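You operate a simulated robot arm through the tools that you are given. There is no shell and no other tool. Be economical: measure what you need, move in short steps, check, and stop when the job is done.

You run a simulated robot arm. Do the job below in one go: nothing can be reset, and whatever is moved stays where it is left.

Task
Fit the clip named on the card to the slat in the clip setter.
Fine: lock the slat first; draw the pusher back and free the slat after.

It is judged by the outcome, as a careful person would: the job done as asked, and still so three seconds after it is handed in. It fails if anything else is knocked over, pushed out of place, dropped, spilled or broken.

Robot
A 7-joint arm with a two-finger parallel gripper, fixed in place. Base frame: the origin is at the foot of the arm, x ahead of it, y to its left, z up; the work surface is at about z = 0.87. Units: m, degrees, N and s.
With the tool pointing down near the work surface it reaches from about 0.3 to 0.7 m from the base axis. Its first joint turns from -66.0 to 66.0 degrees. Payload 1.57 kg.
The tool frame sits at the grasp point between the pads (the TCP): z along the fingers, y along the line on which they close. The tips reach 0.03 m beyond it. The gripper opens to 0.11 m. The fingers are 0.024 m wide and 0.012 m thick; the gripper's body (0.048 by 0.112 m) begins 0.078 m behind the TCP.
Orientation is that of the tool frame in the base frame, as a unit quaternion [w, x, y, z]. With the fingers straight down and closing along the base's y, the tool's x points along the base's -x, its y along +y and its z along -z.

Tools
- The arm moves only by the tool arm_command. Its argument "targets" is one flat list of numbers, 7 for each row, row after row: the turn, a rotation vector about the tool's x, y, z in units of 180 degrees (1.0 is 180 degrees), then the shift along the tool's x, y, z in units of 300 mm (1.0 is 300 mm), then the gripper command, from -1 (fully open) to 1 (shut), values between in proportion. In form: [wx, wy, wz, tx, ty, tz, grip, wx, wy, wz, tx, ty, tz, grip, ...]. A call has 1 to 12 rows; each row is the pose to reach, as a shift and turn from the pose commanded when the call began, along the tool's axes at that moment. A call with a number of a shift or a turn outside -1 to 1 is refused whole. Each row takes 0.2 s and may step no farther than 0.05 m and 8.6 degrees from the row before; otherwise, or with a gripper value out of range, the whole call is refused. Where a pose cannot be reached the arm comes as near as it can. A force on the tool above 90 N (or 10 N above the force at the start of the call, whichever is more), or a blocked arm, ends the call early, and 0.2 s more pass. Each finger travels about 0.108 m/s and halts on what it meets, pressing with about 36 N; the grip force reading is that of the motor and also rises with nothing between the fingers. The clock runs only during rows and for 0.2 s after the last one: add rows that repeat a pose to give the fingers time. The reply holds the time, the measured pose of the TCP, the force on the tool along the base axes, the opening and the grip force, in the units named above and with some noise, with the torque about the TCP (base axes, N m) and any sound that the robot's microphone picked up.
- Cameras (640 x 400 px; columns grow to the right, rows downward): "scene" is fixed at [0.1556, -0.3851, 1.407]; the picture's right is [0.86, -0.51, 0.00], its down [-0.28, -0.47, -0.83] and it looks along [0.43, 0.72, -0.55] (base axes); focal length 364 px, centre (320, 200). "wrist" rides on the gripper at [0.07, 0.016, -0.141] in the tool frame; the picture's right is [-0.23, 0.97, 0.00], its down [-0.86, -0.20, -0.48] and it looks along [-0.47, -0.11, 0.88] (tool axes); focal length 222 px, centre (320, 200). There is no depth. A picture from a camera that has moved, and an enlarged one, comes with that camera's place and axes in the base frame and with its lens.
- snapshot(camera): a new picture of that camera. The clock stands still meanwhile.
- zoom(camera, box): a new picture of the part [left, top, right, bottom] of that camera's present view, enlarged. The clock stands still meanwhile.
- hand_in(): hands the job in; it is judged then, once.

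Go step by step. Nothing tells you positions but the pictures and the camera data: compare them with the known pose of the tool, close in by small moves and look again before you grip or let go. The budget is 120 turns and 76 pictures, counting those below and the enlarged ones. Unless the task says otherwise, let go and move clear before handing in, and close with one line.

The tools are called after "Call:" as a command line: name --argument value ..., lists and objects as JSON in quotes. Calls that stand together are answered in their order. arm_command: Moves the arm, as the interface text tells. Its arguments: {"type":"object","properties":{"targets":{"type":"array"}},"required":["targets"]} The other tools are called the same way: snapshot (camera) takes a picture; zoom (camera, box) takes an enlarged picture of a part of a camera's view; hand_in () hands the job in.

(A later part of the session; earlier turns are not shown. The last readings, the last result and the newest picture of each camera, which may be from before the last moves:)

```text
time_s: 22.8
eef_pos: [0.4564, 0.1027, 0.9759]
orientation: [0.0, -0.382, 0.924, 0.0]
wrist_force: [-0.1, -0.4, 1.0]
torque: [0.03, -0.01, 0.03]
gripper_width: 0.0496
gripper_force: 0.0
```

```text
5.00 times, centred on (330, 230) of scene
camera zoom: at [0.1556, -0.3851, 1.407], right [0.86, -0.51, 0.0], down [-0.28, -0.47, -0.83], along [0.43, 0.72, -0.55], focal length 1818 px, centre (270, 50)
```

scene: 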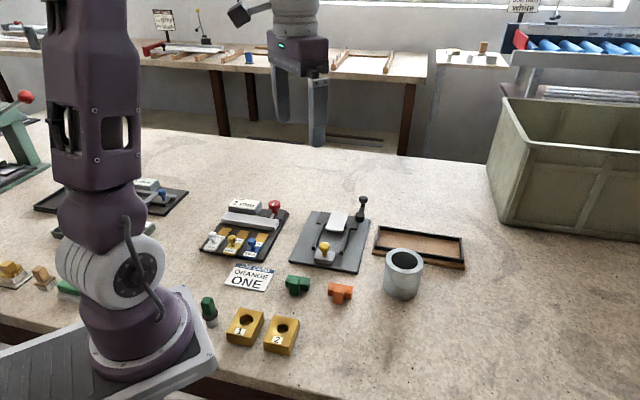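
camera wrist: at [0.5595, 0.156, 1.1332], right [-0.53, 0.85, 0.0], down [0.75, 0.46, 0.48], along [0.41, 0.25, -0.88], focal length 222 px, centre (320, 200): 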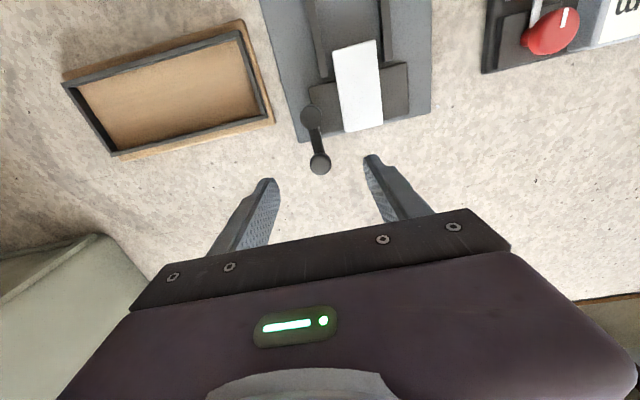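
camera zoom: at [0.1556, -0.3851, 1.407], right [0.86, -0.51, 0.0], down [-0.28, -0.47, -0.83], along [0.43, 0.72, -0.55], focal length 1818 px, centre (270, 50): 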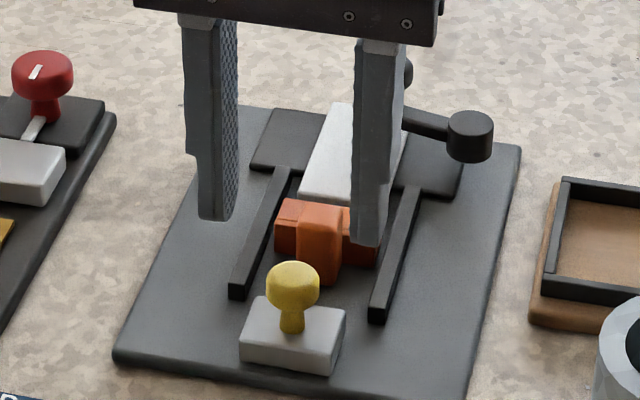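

The knob is centred within 2 mm. Descending to grip it.

Call:
arm_command --targets '[0, 0, 0, 0.006, 0.0025, 0.08, 0.1, 0, 0, 0, 0.006, 0.0025, 0.15, 0.1, 0, 0, 0, 0.006, 0.0025, 0.15, 0.4, 0, 0, 0, 0.006, 0.0025, 0.15, 0.7, 0, 0, 0, 0.006, 0.0025, 0.15, 0.95, 0, 0, 0, 0.006, 0.0025, 0.15, 0.95]'

Call:
zoom --camera "scene" --box '[285, 190, 375, 270]'

```text
time_s: 24.2
eef_pos: [0.4535, 0.1009, 0.9298]
orientation: [0.0, -0.382, 0.924, -0.001]
wrist_force: [16.0, -14.1, -10.3]
torque: [-0.06, -0.56, -0.05]
gripper_width: 0.0215
gripper_force: 34.1
```

```text
5.00 times, centred on (330, 230) of scene
camera zoom: at [0.1562, -0.3854, 1.4068], right [0.86, -0.51, 0.0], down [-0.28, -0.47, -0.83], along [0.43, 0.72, -0.55], focal length 1818 px, centre (270, 50)
```

zoom: 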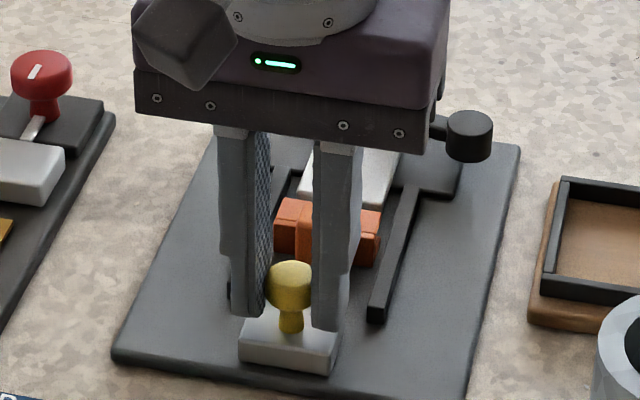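

The knob pushes sideways on the tool a bit (about 20 N along +w), so I'll ease the lateral offset.

Call:
arm_command --targets '[0, 0, 0, 0, -0.006, 0, 0.95, 0, 0, 0, 0, -0.006, 0, 0.95]'

```text
time_s: 24.8
eef_pos: [0.4535, 0.1007, 0.9298]
orientation: [-0.001, -0.382, 0.924, 0.001]
wrist_force: [6.5, -6.0, -5.4]
torque: [0.05, -0.2, -0.09]
gripper_width: 0.0213
gripper_force: 34.8
```

Call:
arm_command --targets '[0, 0, 0, 0, -0.004, 0.002, 0.95, 0, 0, 0, -0.017, -0.004, 0.002, 0.95, 0, 0, 0, -0.034, -0.004, 0.002, 0.95, 0, 0, 0, -0.05, -0.004, 0.002, 0.95]'

Call:
zoom --camera "scene" --box '[285, 190, 375, 270]'

```text
time_s: 25.8
eef_pos: [0.4657, 0.1112, 0.9299]
orientation: [0.001, -0.384, 0.923, 0.001]
wrist_force: [-10.7, 9.9, 26.2]
torque: [0.34, 0.09, 0.05]
gripper_width: 0.0212
gripper_force: 34.5
```

```text
5.00 times, centred on (330, 230) of scene
camera zoom: at [0.155, -0.3849, 1.4071], right [0.86, -0.51, 0.0], down [-0.28, -0.47, -0.83], along [0.43, 0.72, -0.55], focal length 1818 px, centre (270, 50)
```

zoom: 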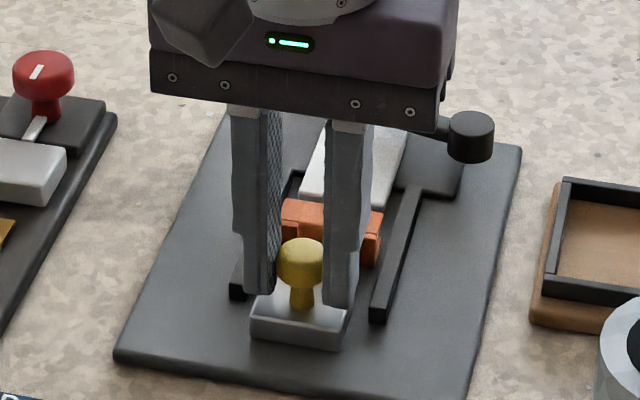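

The pusher slides well. I'll trim the side and vertical load and continue.

Call:
arm_command --targets '[0, 0, 0, 0, 0.005, -0.008, 0.95, 0, 0, 0, -0.013, 0.005, -0.008, 0.95, 0, 0, 0, -0.027, 0.005, -0.008, 0.95]'

Call:
zoom --camera "wrist" --box '[220, 80, 420, 240]'

```text
time_s: 26.6
eef_pos: [0.4699, 0.1168, 0.9309]
orientation: [-0.001, -0.382, 0.924, 0.0]
wrist_force: [0.8, -3.3, -26.8]
torque: [-0.18, 0.13, 0.01]
gripper_width: 0.0218
gripper_force: 35.1
```

```text
2.50 times, centred on (320, 160) of wrist
camera zoom: at [0.409, 0.0788, 1.072], right [-0.53, 0.85, 0.0], down [0.75, 0.46, 0.48], along [0.41, 0.25, -0.88], focal length 555 px, centre (320, 300)
```

zoom: 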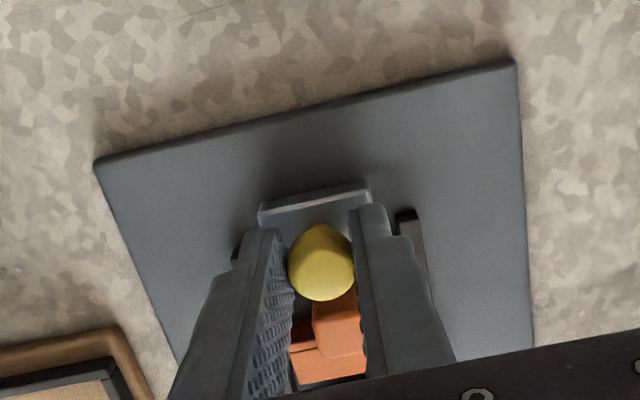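

Call:
arm_command --targets '[0, 0, 0, 0, 0, 0.0045, 0.95, 0, 0, 0, -0.013, 0, 0.0045, 0.95, 0, 0, 0, -0.027, 0, 0.0045, 0.95]'

Call:
zoom --camera "scene" --box '[295, 190, 375, 260]'

```text
time_s: 27.4
eef_pos: [0.4766, 0.1227, 0.9306]
orientation: [0.001, -0.384, 0.924, 0.001]
wrist_force: [-6.1, 5.2, 8.2]
torque: [0.23, -0.02, 0.04]
gripper_width: 0.0213
gripper_force: 34.7
```

```text
5.71 times, centred on (335, 225) of scene
camera zoom: at [0.1554, -0.385, 1.4071], right [0.86, -0.51, 0.0], down [-0.28, -0.47, -0.83], along [0.43, 0.72, -0.55], focal length 2078 px, centre (234, 57)
```

zoom: 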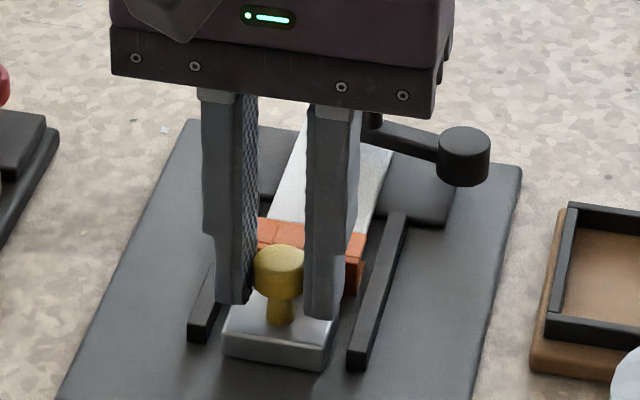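

Call:
arm_command --targets '[0, 0, 0, -0.013, 0.001, -0.001, 0.95, 0, 0, 0, -0.027, 0.001, -0.001, 0.95, 0, 0, 0, -0.04, 0.001, -0.001, 0.95]'

Call:
zoom --camera "scene" --box '[295, 190, 375, 260]'

Call:
zoom --camera "wrist" --box '[260, 140, 380, 240]'

```text
time_s: 28.2
eef_pos: [0.4841, 0.1313, 0.9305]
orientation: [0.0, -0.382, 0.924, 0.0]
wrist_force: [-1.4, 0.7, 11.8]
torque: [0.13, -0.05, -0.03]
gripper_width: 0.0214
gripper_force: 34.7
```

```text
5.71 times, centred on (335, 225) of scene
camera zoom: at [0.1554, -0.3851, 1.407], right [0.86, -0.51, 0.0], down [-0.28, -0.47, -0.83], along [0.43, 0.72, -0.55], focal length 2078 px, centre (234, 57)
```

zoom: 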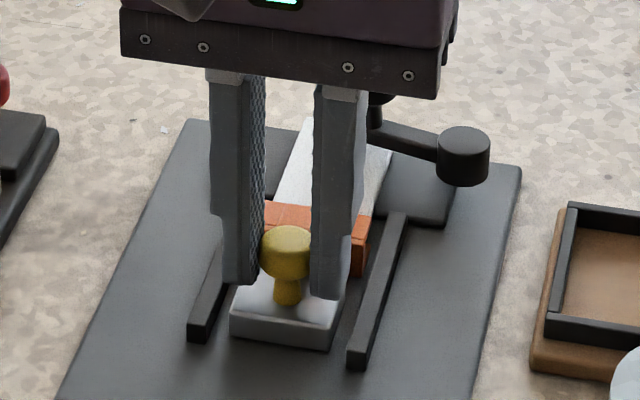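

```text
4.00 times, centred on (320, 190) of wrist
camera zoom: at [0.424, 0.0939, 1.0718], right [-0.53, 0.85, 0.0], down [0.74, 0.46, 0.48], along [0.41, 0.25, -0.88], focal length 888 px, centre (320, 240)
```

zoom: 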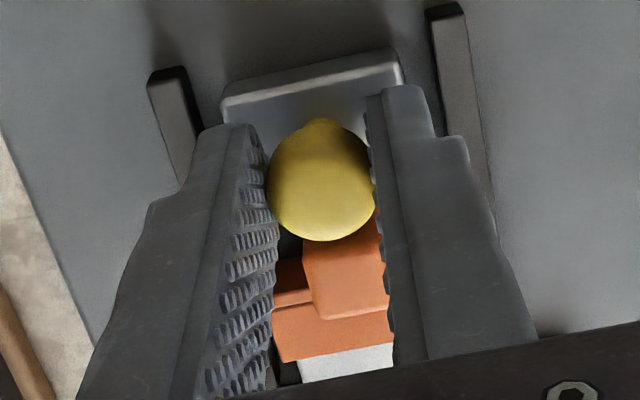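

The clip is moving with the pusher and is at the slat's edge. Pressing on in small steps.

Call:
arm_command --targets '[0, 0, 0, -0.01, 0, 0.001, 0.95, 0, 0, 0, -0.02, 0, 0.001, 0.95]'

Call:
zoom --camera "scene" --box '[310, 205, 360, 245]'

```text
time_s: 28.8
eef_pos: [0.488, 0.1348, 0.9311]
orientation: [0.001, -0.383, 0.924, 0.0]
wrist_force: [4.1, -5.8, 13.1]
torque: [0.01, -0.3, 0.02]
gripper_width: 0.0214
gripper_force: 34.8
```

```text
10.00 times, centred on (335, 225) of scene
camera zoom: at [0.1556, -0.3853, 1.4069], right [0.86, -0.51, 0.0], down [-0.28, -0.47, -0.83], along [0.43, 0.72, -0.55], focal length 3637 px, centre (170, -50)
```

zoom: 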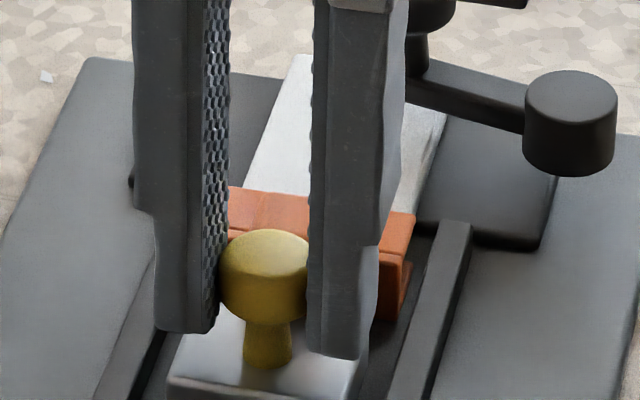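

Call:
arm_command --targets '[0, 0, 0, -0.01, -0.001, 0.0, 0.95, 0, 0, 0, -0.02, -0.001, 0.0, 0.95]'

```text
time_s: 29.4
eef_pos: [0.4925, 0.1386, 0.9303]
orientation: [-0.001, -0.382, 0.924, 0.0]
wrist_force: [-4.3, -8.6, 24.9]
torque: [0.0, -0.08, 0.0]
gripper_width: 0.0214
gripper_force: 34.2
```

Call:
arm_command --targets '[0, 0, 0, -0.008, 0, -0.003, 0.95, 0, 0, 0, -0.016, 0, -0.003, 0.95]'

Call:
zoom --camera "wrist" --box '[260, 140, 380, 240]'

Call:
zoom --camera "scene" --box '[310, 205, 360, 245]'

```text
time_s: 30.0
eef_pos: [0.4947, 0.1399, 0.9296]
orientation: [-0.004, -0.382, 0.924, -0.001]
wrist_force: [-15.7, -22.3, -1.1]
torque: [-0.47, 0.35, -0.01]
gripper_width: 0.0217
gripper_force: 35.0
```

```text
4.00 times, centred on (320, 190) of wrist
camera zoom: at [0.4343, 0.1038, 1.0716], right [-0.53, 0.85, 0.0], down [0.75, 0.46, 0.47], along [0.4, 0.25, -0.88], focal length 888 px, centre (320, 240)
```

zoom: 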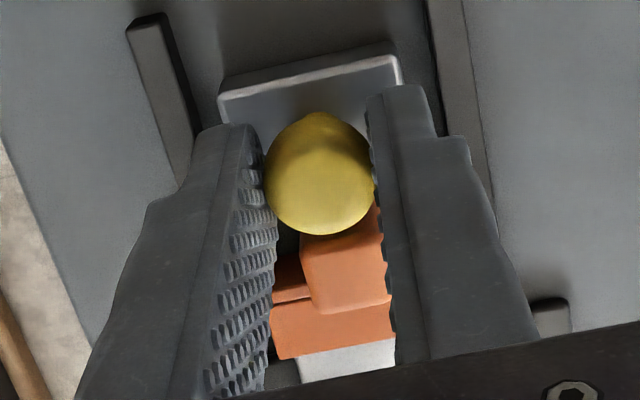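

```text
10.00 times, centred on (335, 225) of scene
camera zoom: at [0.1553, -0.3857, 1.4069], right [0.86, -0.51, 0.0], down [-0.28, -0.47, -0.83], along [0.43, 0.72, -0.55], focal length 3637 px, centre (170, -50)
```

zoom: 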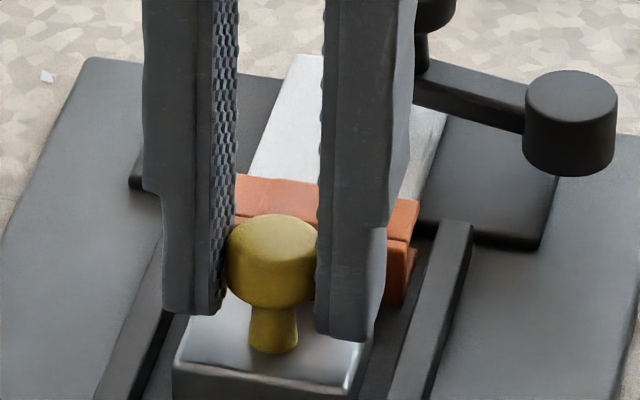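

Resistance is building (about 27 N) with the slat inside the clip. No click yet, so I'll push a little further.

Call:
arm_command --targets '[0, 0, 0, -0.006, 0, 0, 1, 0, 0, 0, -0.012, 0, 0, 1]'

```text
time_s: 30.6
eef_pos: [0.4988, 0.1431, 0.9302]
orientation: [-0.001, -0.382, 0.924, -0.001]
wrist_force: [-13.1, -22.8, -7.3]
torque: [-0.47, 0.27, 0.03]
gripper_width: 0.0217
gripper_force: 34.9
```

Call:
arm_command --targets '[0, 0, 0, -0.006, 0, 0, 1, 0, 0, 0, -0.012, 0, 0, 1]'

Call:
zoom --camera "scene" --box '[310, 205, 360, 245]'

```text
time_s: 31.2
eef_pos: [0.5012, 0.1474, 0.931]
orientation: [-0.001, -0.383, 0.924, -0.001]
wrist_force: [-15.2, -24.1, -2.2]
torque: [-0.47, 0.26, 0.05]
gripper_width: 0.022
gripper_force: 34.7
```

```text
10.00 times, centred on (335, 225) of scene
camera zoom: at [0.1553, -0.3857, 1.4069], right [0.86, -0.51, 0.0], down [-0.28, -0.47, -0.83], along [0.43, 0.72, -0.55], focal length 3637 px, centre (170, -50)
```

zoom: 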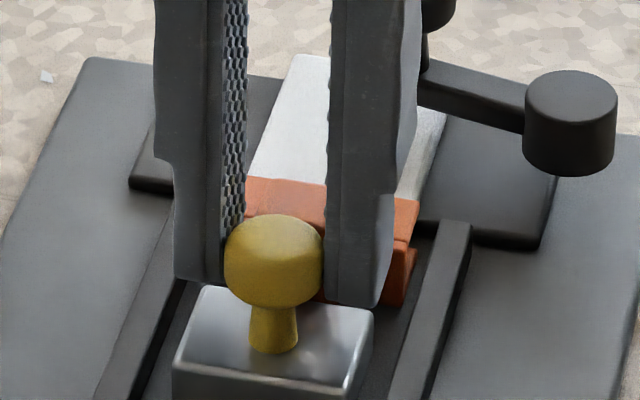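

The pusher has stopped and the fingers are now sliding along the knob. I'll let go, rise and check how far the clip is seated.

Call:
arm_command --targets '[0, 0, 0, 0, 0, 0, 0.4, 0, 0, 0, 0, 0, 0, 0.2, 0, 0, 0, 0, 0, -0.08, 0.2, 0, 0, 0, 0.05, 0, -0.2, 0.2, 0, 0, 0, 0.1, 0, -0.25, 0.2]'

Call:
zoom --camera "scene" --box '[300, 195, 370, 250]'

Call:
zoom --camera "wrist" --box '[240, 120, 400, 240]'

```text
time_s: 32.4
eef_pos: [0.4808, 0.1271, 1.0069]
orientation: [0.0, -0.382, 0.924, 0.0]
wrist_force: [0.1, 0.1, -0.3]
torque: [0.0, -0.02, -0.02]
gripper_width: 0.0438
gripper_force: 0.1
```

```text
7.27 times, centred on (335, 222) of scene
camera zoom: at [0.1557, -0.3851, 1.407], right [0.86, -0.51, 0.0], down [-0.28, -0.47, -0.83], along [0.43, 0.72, -0.55], focal length 2645 px, centre (211, 36)
```

zoom: 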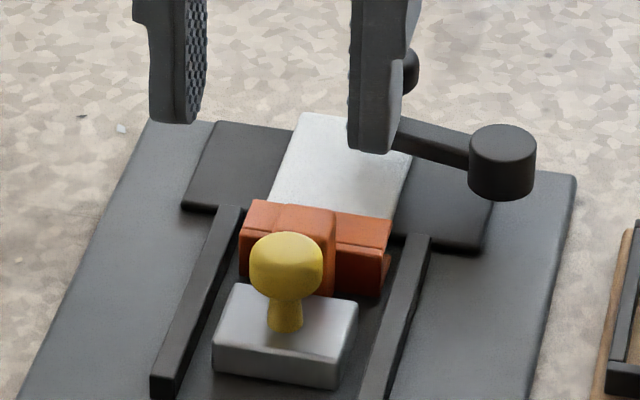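

```text
3.33 times, centred on (320, 180) of wrist
camera zoom: at [0.4199, 0.0898, 1.1476], right [-0.53, 0.85, 0.0], down [0.75, 0.46, 0.48], along [0.41, 0.25, -0.88], focal length 740 px, centre (320, 267)
```

zoom: 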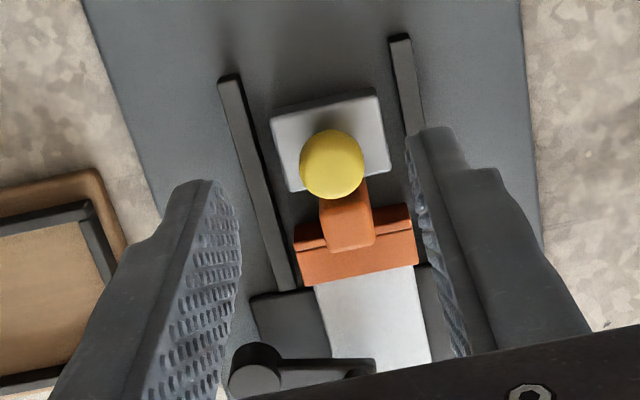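

The bar front is at S≈0.499 and the slat edge at 0.485, so about 15 mm is engaged, but there was no click. I'll press more firmly, with closed fingers against the back of the pusher block.

Call:
arm_command --targets '[0, 0, 0, 0.025, 0.003, 0, 0.6, 0, 0, 0, 0.0473, 0.003, 0, 1, 0, 0, 0, 0.0473, 0.003, 0.08, 1, 0, 0, 0, 0.0473, 0.003, 0.16, 1, 0, 0, 0, 0.0473, 0.003, 0.24, 1, 0, 0, 0, 0.0473, 0.003, 0.305, 1, 0, 0, 0, 0.0473, 0.003, 0.305, 1]'

Call:
zoom --camera "scene" --box '[290, 195, 370, 265]'

Call:
zoom --camera "wrist" --box '[240, 120, 400, 240]'

```text
time_s: 34.0
eef_pos: [0.4692, 0.1185, 0.9142]
orientation: [0.0, -0.383, 0.924, 0.001]
wrist_force: [-0.1, 0.4, 0.6]
torque: [-0.02, 0.03, -0.04]
gripper_width: 0.0002
gripper_force: 21.1
```

```text
5.71 times, centred on (330, 230) of scene
camera zoom: at [0.1557, -0.3851, 1.407], right [0.86, -0.51, 0.0], down [-0.28, -0.47, -0.83], along [0.43, 0.72, -0.55], focal length 2078 px, centre (263, 29)
```

zoom: 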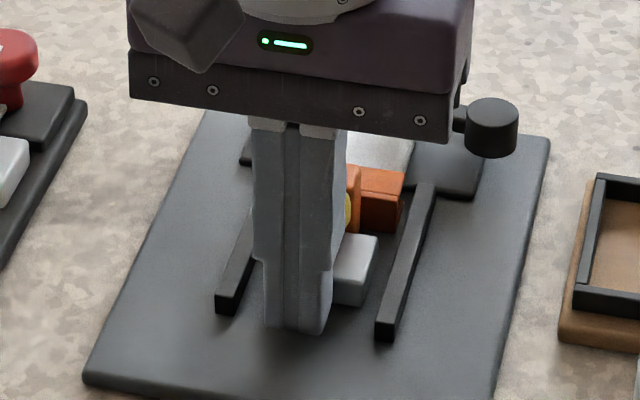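

```text
3.33 times, centred on (320, 180) of wrist
camera zoom: at [0.4085, 0.0799, 1.0561], right [-0.53, 0.85, 0.0], down [0.75, 0.46, 0.48], along [0.41, 0.25, -0.88], focal length 740 px, centre (320, 267)
```

zoom: 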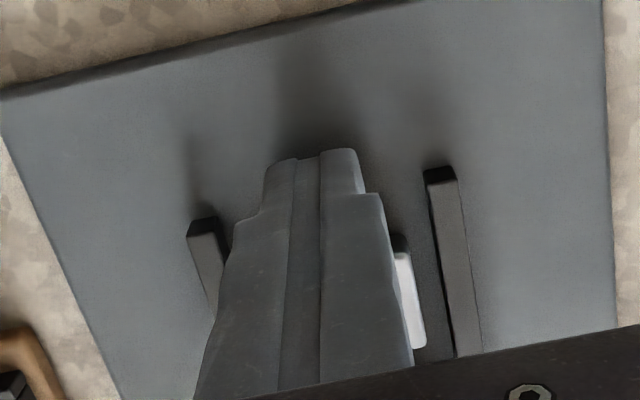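

The fingers are behind the pusher. Pushing forward in 2 mm steps while watching force and sound.

Call:
arm_command --targets '[0, 0, 0, -0.01, 0, 0, 1, 0, 0, 0, -0.02, 0, 0, 1, 0, 0, 0, -0.027, 0, 0, 1]'

```text
time_s: 34.8
eef_pos: [0.4748, 0.1225, 0.9147]
orientation: [-0.002, -0.382, 0.924, -0.001]
wrist_force: [-7.1, -4.6, -0.1]
torque: [-0.19, 0.07, 0.04]
gripper_width: 0.0
gripper_force: 21.7
```

Call:
arm_command --targets '[0, 0, 0, -0.007, 0, 0, 1, 0, 0, 0, -0.014, 0, 0, 1]'

```text
time_s: 35.4
eef_pos: [0.4758, 0.1226, 0.9151]
orientation: [-0.006, -0.382, 0.924, -0.001]
wrist_force: [-26.6, -24.5, 7.3]
torque: [-0.74, 0.33, 0.14]
gripper_width: 0.0
gripper_force: 21.1
```

Call:
arm_command --targets '[0, 0, 0, -0.007, 0, 0, 1, 0, 0, 0, -0.012, 0, 0, 1]'

```text
time_s: 36.0
eef_pos: [0.476, 0.1235, 0.9147]
orientation: [-0.009, -0.381, 0.924, -0.003]
wrist_force: [-32.7, -41.7, 20.7]
torque: [-0.84, 0.56, 0.0]
gripper_width: 0.0
gripper_force: 21.0
```

Call:
zoom --camera "scene" --box '[310, 205, 360, 245]'

Call:
arm_command --targets '[0, 0, 0, -0.005, 0, 0.002, 1, 0, 0, 0, -0.009, 0, 0.002, 1]'

```text
10.00 times, centred on (335, 225) of scene
camera zoom: at [0.1545, -0.3863, 1.4068], right [0.86, -0.51, 0.0], down [-0.28, -0.47, -0.84], along [0.43, 0.72, -0.55], focal length 3637 px, centre (170, -50)
```

zoom: 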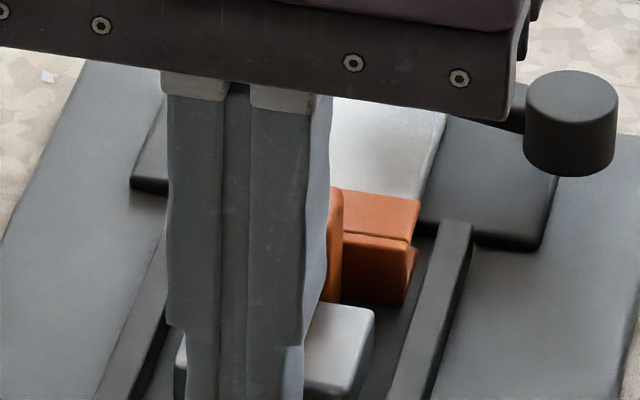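

```text
time_s: 36.6
eef_pos: [0.4753, 0.1239, 0.9137]
orientation: [-0.011, -0.382, 0.924, -0.003]
wrist_force: [-42.7, -50.5, 26.5]
torque: [-0.76, 0.8, 0.05]
gripper_width: 0.0003
gripper_force: 21.3
```

At 66 N the pusher doesn't move any further and the slat has not shifted, so the clip is bottomed on the slat. I'll back off, rise and go back over the knob.

Call:
arm_command --targets '[0, 0, 0, 0.02, 0, 0, 1, 0, 0, 0, 0.05, 0, 0, 1, 0, 0, 0, 0.06, 0, -0.08, 1, 0, 0, 0, 0.04, 0, -0.18, 0.6, 0, 0, 0, -0.01, 0, -0.27, 0.2]'

Call:
zoom --camera "wrist" --box '[240, 120, 400, 240]'

Call:
zoom --camera "scene" --box '[300, 195, 370, 250]'

```text
time_s: 37.8
eef_pos: [0.4863, 0.1344, 0.9942]
orientation: [0.0, -0.383, 0.924, -0.001]
wrist_force: [-0.6, 0.1, -0.1]
torque: [0.01, 0.01, 0.01]
gripper_width: 0.0443
gripper_force: 0.1
```

```text
3.33 times, centred on (320, 180) of wrist
camera zoom: at [0.4253, 0.0969, 1.1369], right [-0.53, 0.85, 0.0], down [0.75, 0.46, 0.48], along [0.41, 0.25, -0.88], focal length 740 px, centre (320, 267)
```

zoom: 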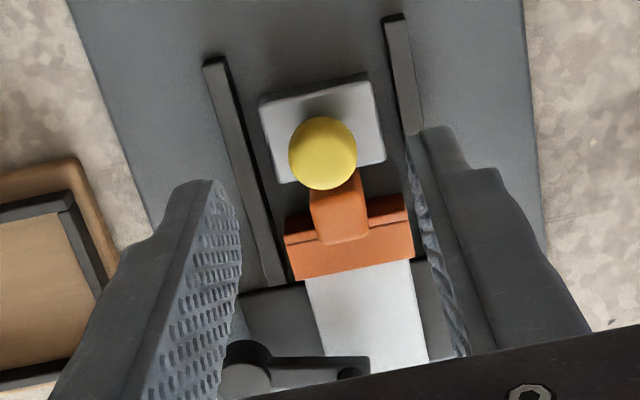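

```text
7.27 times, centred on (335, 222) of scene
camera zoom: at [0.1556, -0.3851, 1.407], right [0.86, -0.51, 0.0], down [-0.28, -0.47, -0.83], along [0.43, 0.72, -0.55], focal length 2645 px, centre (211, 36)
```

zoom: 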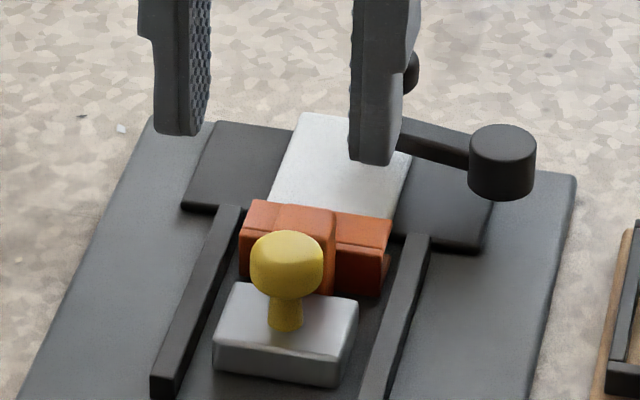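

Clip, slat and pusher are unchanged. I'll grip the knob again to draw the pusher back.

Call:
arm_command --targets '[0, 0, 0, -0.025, -0.001, 0.07, 0.2, 0, 0, 0, -0.025, -0.001, 0.15, 0.2, 0, 0, 0, -0.025, -0.001, 0.214, 0.2, 0, 0, 0, -0.025, -0.001, 0.214, 0.5, 0, 0, 0, -0.025, -0.001, 0.214, 0.9, 0, 0, 0, -0.025, -0.001, 0.214, 0.9]'

```text
time_s: 39.2
eef_pos: [0.4909, 0.1386, 0.9301]
orientation: [0.0, -0.383, 0.924, -0.001]
wrist_force: [6.5, -5.6, -7.7]
torque: [0.18, -0.45, -0.04]
gripper_width: 0.0217
gripper_force: 35.2
```

Gripped. Drawing back in steps.

Call:
arm_command --targets '[0, 0, 0, 0, -0.004, 0.0, 0.95, 0, 0, 0, 0.02, -0.004, 0.0, 0.95, 0, 0, 0, 0.04, -0.004, 0.0, 0.95, 0, 0, 0, 0.06, -0.004, 0.0, 0.95]'

Call:
zoom --camera "scene" --box '[300, 195, 370, 250]'

```text
time_s: 40.2
eef_pos: [0.4782, 0.1251, 0.9302]
orientation: [-0.002, -0.383, 0.924, 0.001]
wrist_force: [-5.0, 7.2, -6.7]
torque: [-0.09, 0.37, 0.05]
gripper_width: 0.0215
gripper_force: 34.8
```

```text
7.27 times, centred on (335, 222) of scene
camera zoom: at [0.1556, -0.3849, 1.4071], right [0.86, -0.51, 0.0], down [-0.28, -0.47, -0.83], along [0.43, 0.72, -0.55], focal length 2645 px, centre (211, 36)
```

zoom: 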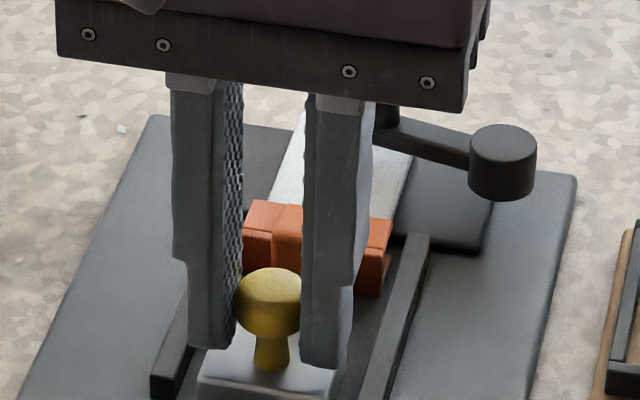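

The clip stays on the slat as the pusher comes back. Continuing to its starting place.

Call:
arm_command --targets '[0, 0, 0, 0.02, 0.001, 0, 0.95, 0, 0, 0, 0.04, 0.001, 0, 0.95, 0, 0, 0, 0.06, 0.001, 0, 0.95, 0, 0, 0, 0.08, 0.001, 0, 0.95, 0, 0, 0, 0.1, 0.001, 0, 0.95, 0, 0, 0, 0.112, 0.001, 0, 0.95]'

Call:
zoom --camera "scene" --box '[285, 190, 375, 270]'

```text
time_s: 41.6
eef_pos: [0.454, 0.0999, 0.931]
orientation: [-0.001, -0.384, 0.923, 0.0]
wrist_force: [-5.5, 6.0, -22.7]
torque: [0.25, -0.07, 0.03]
gripper_width: 0.0214
gripper_force: 34.5
```

```text
5.00 times, centred on (330, 230) of scene
camera zoom: at [0.1559, -0.3849, 1.407], right [0.86, -0.51, 0.0], down [-0.28, -0.47, -0.83], along [0.43, 0.72, -0.55], focal length 1818 px, centre (270, 50)
```

zoom: 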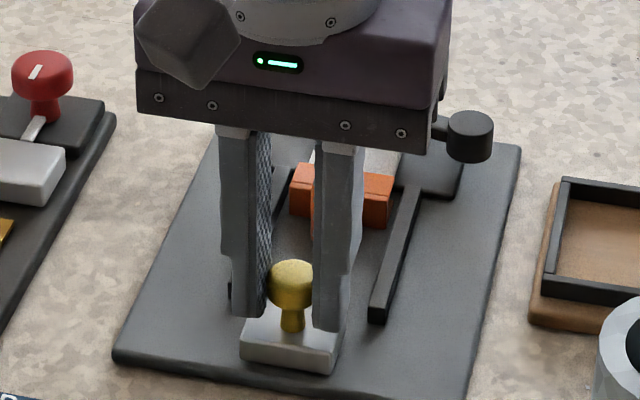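

The pusher is back at its start. I'll release, rise and look at the crank knob.

Call:
arm_command --targets '[0, 0, 0, 0, 0, 0, 0.5, 0, 0, 0, 0, 0, 0, 0.2, 0, 0, 0, 0, 0, -0.1, 0.2, 0, 0, 0, 0, 0, -0.2, 0.2, 0, 0, 0, -0.1, -0.01, -0.27, 0.2, 0, 0, 0, -0.22, -0.02, -0.3, 0.1, 0, 0, 0, -0.35, -0.035, -0.3, 0.1, 0, 0, 0, -0.478, -0.045, -0.3, 0.1, 0, 0, 0, -0.478, -0.045, -0.3, 0.1]'

Call:
zoom --camera "wrist" --box '[220, 80, 420, 240]'

Call:
zoom --camera "scene" --box '[285, 180, 385, 270]'

```text
time_s: 43.6
eef_pos: [0.5623, 0.194, 1.0211]
orientation: [-0.001, -0.382, 0.924, 0.0]
wrist_force: [0.2, -0.6, -0.4]
torque: [-0.01, 0.03, -0.01]
gripper_width: 0.0495
gripper_force: 0.1
```

```text
2.50 times, centred on (320, 160) of wrist
camera zoom: at [0.5033, 0.1563, 1.1619], right [-0.53, 0.85, 0.0], down [0.75, 0.46, 0.48], along [0.41, 0.25, -0.88], focal length 555 px, centre (320, 300)
```

zoom: 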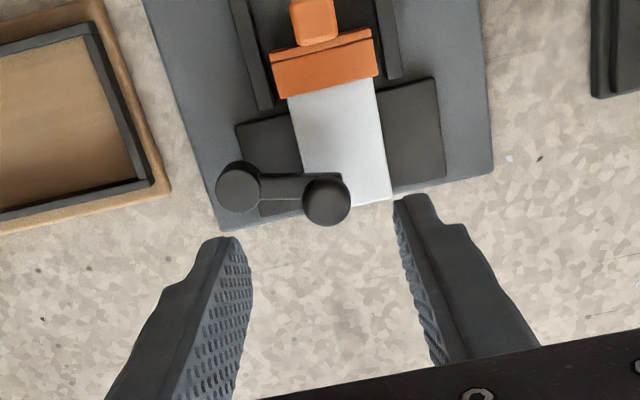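

```text
4.44 times, centred on (335, 225) of scene
camera zoom: at [0.1557, -0.3851, 1.407], right [0.86, -0.51, 0.0], down [-0.28, -0.47, -0.83], along [0.43, 0.72, -0.55], focal length 1616 px, centre (253, 89)
```

zoom: 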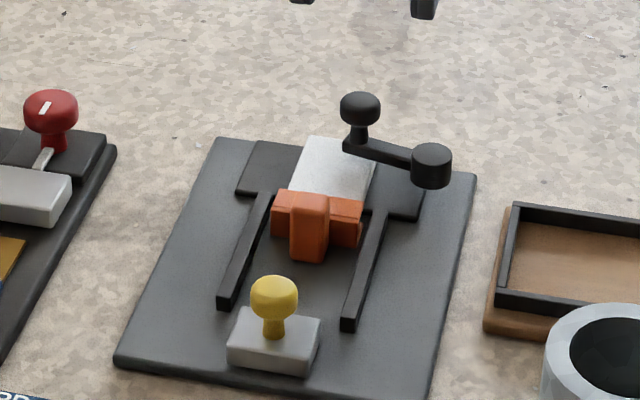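

The clip is held on the slat with about 15 mm engaged. Before freeing the slat I want to confirm the crank really reached its stop (it reads about 83°), so I'll nudge its knob further from the far side with closed fingers.

Call:
arm_command --targets '[0, 0, 0, -0.06, -0.003, 0, 0.6, 0, 0, 0, -0.111, -0.003, 0, 1, 0, 0, 0, -0.111, -0.003, 0.08, 1, 0, 0, 0, -0.111, -0.003, 0.17, 1, 0, 0, 0, -0.111, -0.003, 0.253, 1, 0, 0, 0, -0.111, -0.003, 0.253, 1]'

Call:
zoom --camera "wrist" --box '[220, 80, 420, 240]'

```text
time_s: 45.0
eef_pos: [0.5901, 0.2164, 0.9452]
orientation: [0.0, -0.383, 0.924, 0.0]
wrist_force: [-0.3, -0.5, 0.1]
torque: [0.01, -0.03, 0.0]
gripper_width: 0.0
gripper_force: 21.2
```

```text
2.50 times, centred on (320, 160) of wrist
camera zoom: at [0.5283, 0.1785, 1.087], right [-0.53, 0.85, 0.0], down [0.75, 0.46, 0.48], along [0.41, 0.25, -0.88], focal length 555 px, centre (320, 300)
```

zoom: 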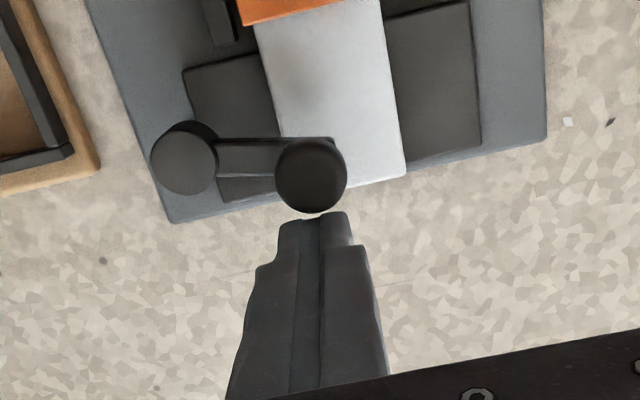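

Call:
arm_command --targets '[0, 0, 0, 0.01, 0, 0, 1, 0, 0, 0, 0.02, 0, 0, 1, 0, 0, 0, 0.03, 0, 0, 1]'

```text
time_s: 45.8
eef_pos: [0.584, 0.2096, 0.9465]
orientation: [0.0, -0.383, 0.924, 0.0]
wrist_force: [0.5, 0.5, -0.7]
torque: [-0.04, 0.05, -0.01]
gripper_width: 0.0
gripper_force: 21.6
```

Call:
arm_command --targets '[0, 0, 0, 0.01, 0, 0, 1, 0, 0, 0, 0.018, 0, 0, 1]'

Call:
zoom --camera "wrist" --box '[220, 80, 420, 240]'

```text
time_s: 46.4
eef_pos: [0.5818, 0.2087, 0.9455]
orientation: [0.003, -0.383, 0.924, 0.001]
wrist_force: [20.1, 16.9, -6.8]
torque: [0.38, -0.62, -0.03]
gripper_width: 0.0
gripper_force: 21.0
```

```text
2.50 times, centred on (320, 160) of wrist
camera zoom: at [0.5204, 0.1696, 1.0864], right [-0.53, 0.85, 0.0], down [0.74, 0.46, 0.49], along [0.41, 0.26, -0.87], focal length 555 px, centre (320, 300)
```

zoom: 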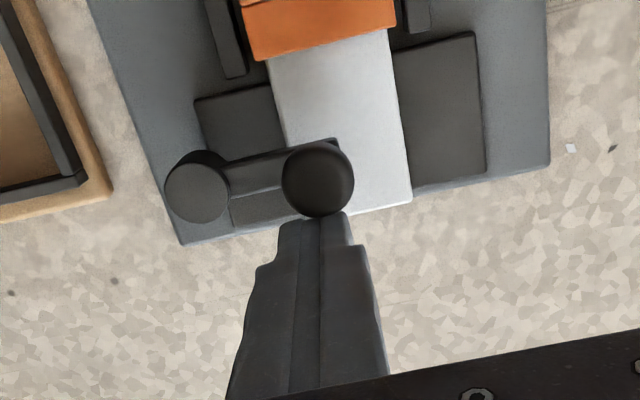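

The crank did have about 10° left: it has now moved parallel to the holder edge, with force rising. One more nudge to be sure it's at the stop.

Call:
arm_command --targets '[0, 0, 0, 0.008, 0, 0, 1, 0, 0, 0, 0.012, 0, 0, 1]'

Call:
zoom --camera "wrist" --box '[220, 80, 420, 240]'

```text
time_s: 47.0
eef_pos: [0.5812, 0.2079, 0.9456]
orientation: [0.008, -0.383, 0.924, 0.002]
wrist_force: [39.9, 37.1, -14.8]
torque: [0.63, -1.5, -0.09]
gripper_width: 0.0001
gripper_force: 20.8
```

```text
2.50 times, centred on (320, 160) of wrist
camera zoom: at [0.5189, 0.1683, 1.0858], right [-0.53, 0.85, 0.0], down [0.74, 0.46, 0.49], along [0.42, 0.26, -0.87], focal length 555 px, centre (320, 300)
```

zoom: 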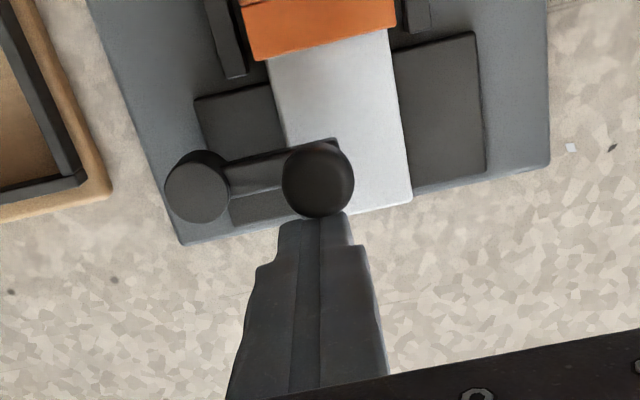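

The crank is now hard against its stop (54 N, no movement), so the slat is properly locked. To be safe I'll press the clip home again under full lock, first going round behind the pusher block.

Call:
arm_command --targets '[0, 0, 0, -0.04, 0, 0, 1, 0, 0, 0, -0.07, 0, 0, 1, 0, 0, 0, -0.07, 0, -0.13, 1, 0, 0, 0, -0.07, 0, -0.27, 1, 0, 0, 0, 0.05, 0.01, -0.27, 1, 0, 0, 0, 0.2, 0.02, -0.27, 1, 0, 0, 0, 0.35, 0.03, -0.27, 1, 0, 0, 0, 0.5, 0.04, -0.27, 1, 0, 0, 0, 0.64, 0.048, -0.27, 1, 0, 0, 0, 0.64, 0.048, -0.27, 1]'

Call:
snapshot --camera "scene"

```text
time_s: 49.2
eef_pos: [0.4314, 0.0768, 1.0268]
orientation: [0.0, -0.383, 0.924, 0.0]
wrist_force: [0.0, -0.4, -0.4]
torque: [-0.01, 0.01, -0.03]
gripper_width: 0.0
gripper_force: 21.3
```

```text
7 pictures are left
```

scene: 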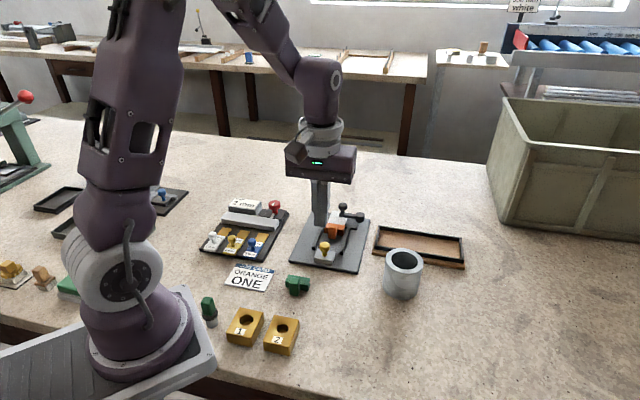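

Seven pictures are left, so I'll rely on force readings. The pose is right; descending behind the pusher block.

Call:
arm_command --targets '[0, 0, 0, 0.003, 0.004, 0.12, 1, 0, 0, 0, 0.003, 0.004, 0.24, 1, 0, 0, 0, 0.003, 0.004, 0.32, 1, 0, 0, 0, 0.003, 0.004, 0.372, 1, 0, 0, 0, 0.003, 0.004, 0.372, 1]'

Call:
zoom --camera "scene" --box '[285, 190, 375, 270]'

```text
time_s: 50.4
eef_pos: [0.4296, 0.0771, 0.9154]
orientation: [0.0, -0.383, 0.924, 0.0]
wrist_force: [-0.4, 0.2, 0.4]
torque: [-0.03, -0.01, -0.01]
gripper_width: 0.0
gripper_force: 21.4
```

```text
5.00 times, centred on (330, 230) of scene
camera zoom: at [0.1557, -0.3851, 1.407], right [0.86, -0.51, 0.0], down [-0.28, -0.47, -0.83], along [0.43, 0.72, -0.55], focal length 1818 px, centre (270, 50)
```

zoom: 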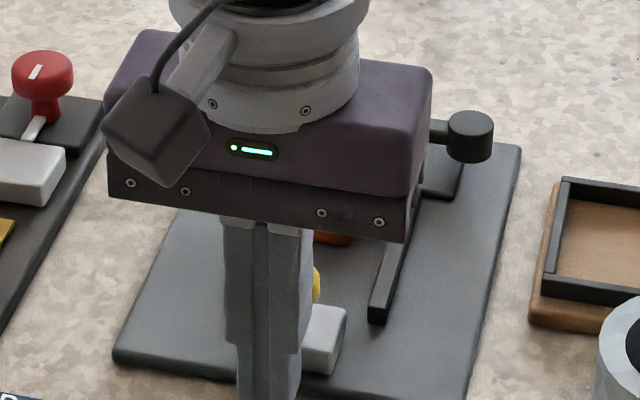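

The fingers are behind the block. Pushing forward about 55 mm in 5 mm steps.

Call:
arm_command --targets '[0, 0, 0, -0.017, 0, 0, 1, 0, 0, 0, -0.034, 0, 0, 1, 0, 0, 0, -0.051, 0, 0, 1, 0, 0, 0, -0.068, 0, 0, 1, 0, 0, 0, -0.085, 0, 0, 1, 0, 0, 0, -0.102, 0, 0, 1, 0, 0, 0, -0.119, 0, 0, 1, 0, 0, 0, -0.136, 0, 0, 1, 0, 0, 0, -0.153, 0, 0, 1, 0, 0, 0, -0.17, 0, 0, 1, 0, 0, 0, -0.183, 0, 0, 1]'

```text
time_s: 52.8
eef_pos: [0.4697, 0.1173, 0.9157]
orientation: [0.0, -0.382, 0.924, 0.001]
wrist_force: [-1.8, -1.0, 0.6]
torque: [0.0, -0.01, 0.02]
gripper_width: 0.0
gripper_force: 21.2
```

Call:
arm_command --targets '[0, 0, 0, -0.012, 0, 0, 1, 0, 0, 0, -0.024, 0, 0, 1, 0, 0, 0, -0.034, 0, 0, 1]'

```text
time_s: 53.6
eef_pos: [0.4748, 0.1232, 0.9139]
orientation: [-0.003, -0.383, 0.924, -0.001]
wrist_force: [-8.5, -9.1, 2.8]
torque: [-0.09, 0.19, 0.0]
gripper_width: 0.0001
gripper_force: 21.0
```

Contact at the same place as before. Now pressing firmly.

Call:
arm_command --targets '[0, 0, 0, -0.007, 0, 0, 1, 0, 0, 0, -0.014, 0, 0, 1, 0, 0, 0, -0.02, 0, 0, 1]'

```text
time_s: 54.4
eef_pos: [0.4756, 0.1245, 0.9127]
orientation: [-0.007, -0.382, 0.924, -0.002]
wrist_force: [-30.3, -37.9, 18.3]
torque: [-0.58, 0.48, 0.03]
gripper_width: 0.0
gripper_force: 21.4
```

Call:
arm_command --targets '[0, 0, 0, -0.007, 0, -0.001, 1, 0, 0, 0, -0.013, 0, -0.001, 1]'

```text
time_s: 55.0
eef_pos: [0.4758, 0.1222, 0.9121]
orientation: [-0.013, -0.381, 0.924, -0.004]
wrist_force: [-39.3, -54.5, 18.5]
torque: [-1.01, 0.72, 0.01]
gripper_width: 0.0
gripper_force: 21.1
```

Seated firmly, with no further travel at 66 N. I'll back off, rise and grip the knob at the same pose as before.

Call:
arm_command --targets '[0, 0, 0, 0.02, 0, 0, 1, 0, 0, 0, 0.05, 0, 0, 1, 0, 0, 0, 0.06, 0, -0.1, 1, 0, 0, 0, 0.05, 0, -0.2, 0.6, 0, 0, 0, 0.0, 0, -0.27, 0.2, 0, 0, 0, -0.041, 0, -0.27, 0.2, 0, 0, 0, -0.041, 0, -0.27, 0.2, 0, 0, 0, -0.041, 0, -0.16, 0.2, 0, 0, 0, -0.041, 0, -0.05, 0.2, 0, 0, 0, -0.041, 0, -0.05, 0.5, 0, 0, 0, -0.041, 0, -0.05, 0.9, 0, 0, 0, -0.041, 0, -0.05, 0.9]'

```text
time_s: 57.6
eef_pos: [0.4934, 0.1391, 0.9288]
orientation: [0.0, -0.383, 0.924, 0.001]
wrist_force: [7.4, -6.4, -10.7]
torque: [0.24, -0.57, 0.03]
gripper_width: 0.0216
gripper_force: 34.3
```

The knob is gripped (21.6 mm). Drawing the pusher back about 54 mm.

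Call:
arm_command --targets '[0, 0, 0, 0, -0.003, 0, 0.95, 0, 0, 0, 0.018, -0.003, 0, 0.95, 0, 0, 0, 0.036, -0.003, 0, 0.95, 0, 0, 0, 0.054, -0.003, 0, 0.95, 0, 0, 0, 0.072, -0.003, 0, 0.95, 0, 0, 0, 0.09, -0.003, 0, 0.95, 0, 0, 0, 0.108, -0.003, 0, 0.95, 0, 0, 0, 0.126, -0.003, 0, 0.95, 0, 0, 0, 0.144, -0.003, 0, 0.95, 0, 0, 0, 0.162, -0.003, 0, 0.95, 0, 0, 0, 0.178, -0.003, 0, 0.95]'

Call:
zoom --camera "scene" --box '[285, 190, 375, 270]'

```text
time_s: 60.0
eef_pos: [0.4548, 0.1013, 0.9289]
orientation: [0.002, -0.383, 0.924, 0.0]
wrist_force: [6.1, 11.9, -7.2]
torque: [-0.32, 0.52, -0.03]
gripper_width: 0.0217
gripper_force: 34.5
```

```text
5.00 times, centred on (330, 230) of scene
camera zoom: at [0.1559, -0.3847, 1.4071], right [0.86, -0.51, 0.0], down [-0.28, -0.47, -0.83], along [0.43, 0.72, -0.55], focal length 1818 px, centre (270, 50)
```

zoom: 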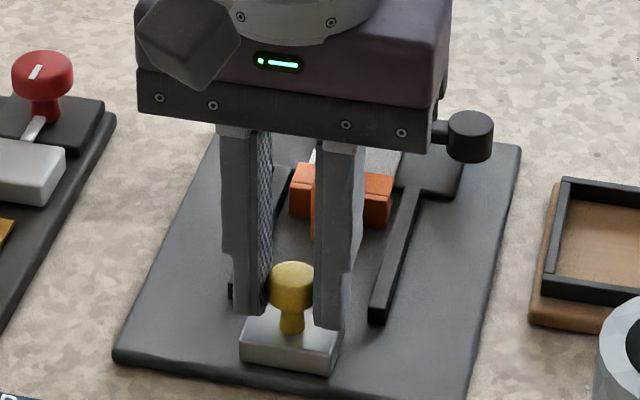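

The pusher is back at its start and the clip is still on the slat. I'll release and travel to the near side of the crank knob, just above the slat, with fingers closed.

Call:
arm_command --targets '[0, 0, 0, 0, 0, 0, 0.5, 0, 0, 0, 0, 0, 0, 0.2, 0, 0, 0, 0, 0, -0.13, 0.2, 0, 0, 0, 0, 0, -0.27, 0.3, 0, 0, 0, -0.13, -0.013, -0.3, 0.7, 0, 0, 0, -0.26, -0.027, -0.3, 1, 0, 0, 0, -0.38, -0.04, -0.3, 1, 0, 0, 0, -0.38, -0.04, -0.3, 1, 0, 0, 0, -0.38, -0.04, -0.2, 1, 0, 0, 0, -0.38, -0.04, -0.2, 1]'

```text
time_s: 62.2
eef_pos: [0.5435, 0.1728, 0.9921]
orientation: [0.0, -0.383, 0.924, 0.0]
wrist_force: [-0.5, -0.2, 0.5]
torque: [0.06, -0.03, -0.01]
gripper_width: 0.0002
gripper_force: 21.4
```

Call:
arm_command --targets '[0, 0, 0, 0, 0, 0.08, 1, 0, 0, 0, 0, 0, 0.145, 1, 0, 0, 0, 0, 0, 0.15, 1]'

Call:
zoom --camera "scene" --box '[295, 180, 385, 260]'

```text
time_s: 63.0
eef_pos: [0.5435, 0.1733, 0.9449]
orientation: [0.0, -0.383, 0.924, 0.0]
wrist_force: [-0.3, -0.6, 0.0]
torque: [-0.01, -0.01, -0.03]
gripper_width: 0.0
gripper_force: 21.6
```

```text
5.00 times, centred on (340, 220) of scene
camera zoom: at [0.1557, -0.3851, 1.407], right [0.86, -0.51, 0.0], down [-0.28, -0.47, -0.83], along [0.43, 0.72, -0.55], focal length 1818 px, centre (220, 100)
```

zoom: 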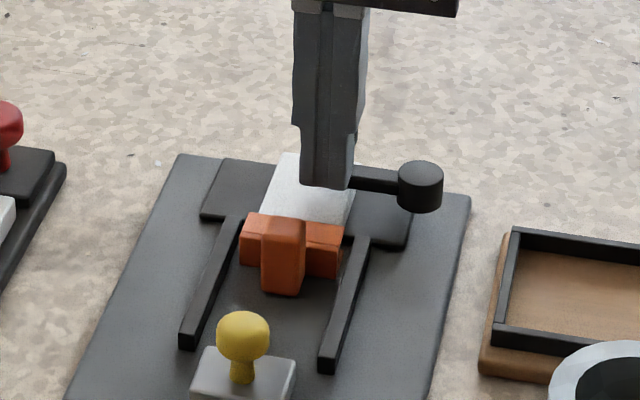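

Positioned just behind the knob. Now sweeping it away along the unlocking arc.

Call:
arm_command --targets '[0, 0, 0, -0.02, 0, 0, 1, 0, 0, 0, -0.044, -0.002, 0, 1, 0, 0, 0, -0.066, -0.008, 0, 1, 0, 0, 0, -0.086, -0.017, 0, 1, 0, 0, 0, -0.105, -0.03, 0, 1, 0, 0, 0, -0.12, -0.043, 0, 1]'

```text
time_s: 64.4
eef_pos: [0.5786, 0.1887, 0.9448]
orientation: [0.001, -0.382, 0.924, 0.0]
wrist_force: [0.1, -0.9, 0.5]
torque: [0.02, 0.0, 0.05]
gripper_width: 0.0
gripper_force: 20.9
```

Call:
zoom --camera "wrist" --box '[220, 80, 420, 240]'

```text
2.50 times, centred on (320, 160) of wrist
camera zoom: at [0.5175, 0.1517, 1.0862], right [-0.53, 0.85, 0.0], down [0.75, 0.46, 0.48], along [0.41, 0.25, -0.88], focal length 555 px, centre (320, 300)
```

zoom: 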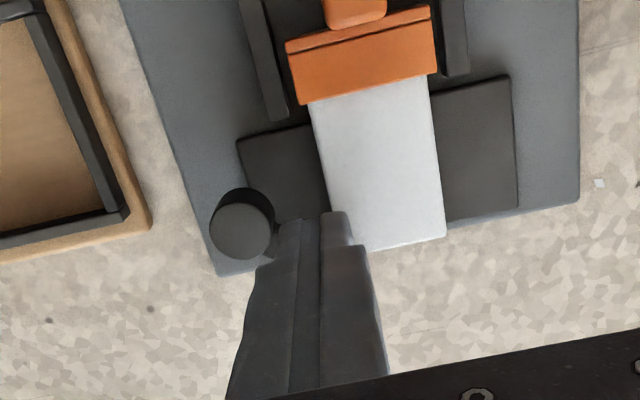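

The crank has turned and its knob is now beyond my fingers. I'll step around to its slat side and sweep it the rest of the way.

Call:
arm_command --targets '[0, 0, 0, 0.01, 0.052, 0, 1, 0, 0, 0, 0, 0.099, 0, 1, 0, 0, 0, -0.045, 0.099, 0, 1, 0, 0, 0, -0.085, 0.099, 0, 1, 0, 0, 0, -0.088, 0.078, 0, 1, 0, 0, 0, -0.091, 0.056, 0, 1, 0, 0, 0, -0.1, 0.035, 0, 1, 0, 0, 0, -0.105, 0.013, 0, 1, 0, 0, 0, -0.108, -0.003, 0, 1]'

```text
time_s: 66.4
eef_pos: [0.6018, 0.2092, 0.9442]
orientation: [-0.002, -0.383, 0.924, -0.001]
wrist_force: [0.1, -0.7, 0.0]
torque: [0.0, 0.04, 0.04]
gripper_width: 0.0003
gripper_force: 21.3
```

Call:
arm_command --targets '[0, 0, 0, 0, -0.007, 0, 1, 0, 0, 0, 0, -0.014, 0, 1]'

Call:
zoom --camera "wrist" --box '[220, 80, 420, 240]'

```text
time_s: 67.0
eef_pos: [0.6047, 0.208, 0.9437]
orientation: [0.0, -0.383, 0.924, 0.0]
wrist_force: [-0.6, 0.0, 0.3]
torque: [0.03, 0.01, -0.02]
gripper_width: 0.0001
gripper_force: 20.9
```

```text
2.50 times, centred on (320, 160) of wrist
camera zoom: at [0.5437, 0.1704, 1.0857], right [-0.53, 0.85, 0.0], down [0.75, 0.46, 0.48], along [0.41, 0.25, -0.88], focal length 555 px, centre (320, 300)
```

zoom: 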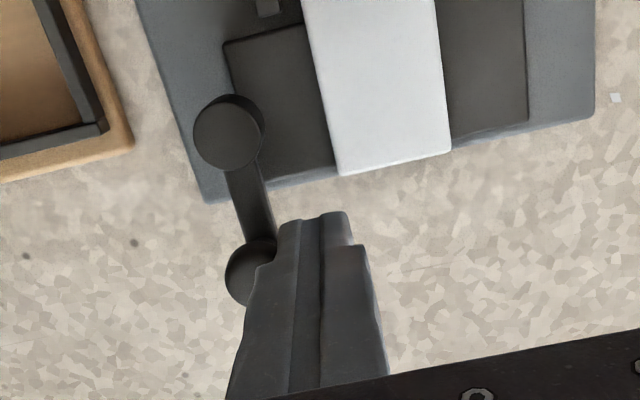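

The crank is pointing back along its original direction. A small final nudge will confirm it's at its open stop.

Call:
arm_command --targets '[0, 0, 0, 0, -0.007, 0, 1, 0, 0, 0, 0, -0.012, 0, 1]'

```text
time_s: 67.6
eef_pos: [0.6051, 0.2067, 0.9445]
orientation: [-0.001, -0.383, 0.924, 0.002]
wrist_force: [-15.6, 13.4, 2.3]
torque: [0.29, 0.32, 0.03]
gripper_width: 0.0003
gripper_force: 21.1
```

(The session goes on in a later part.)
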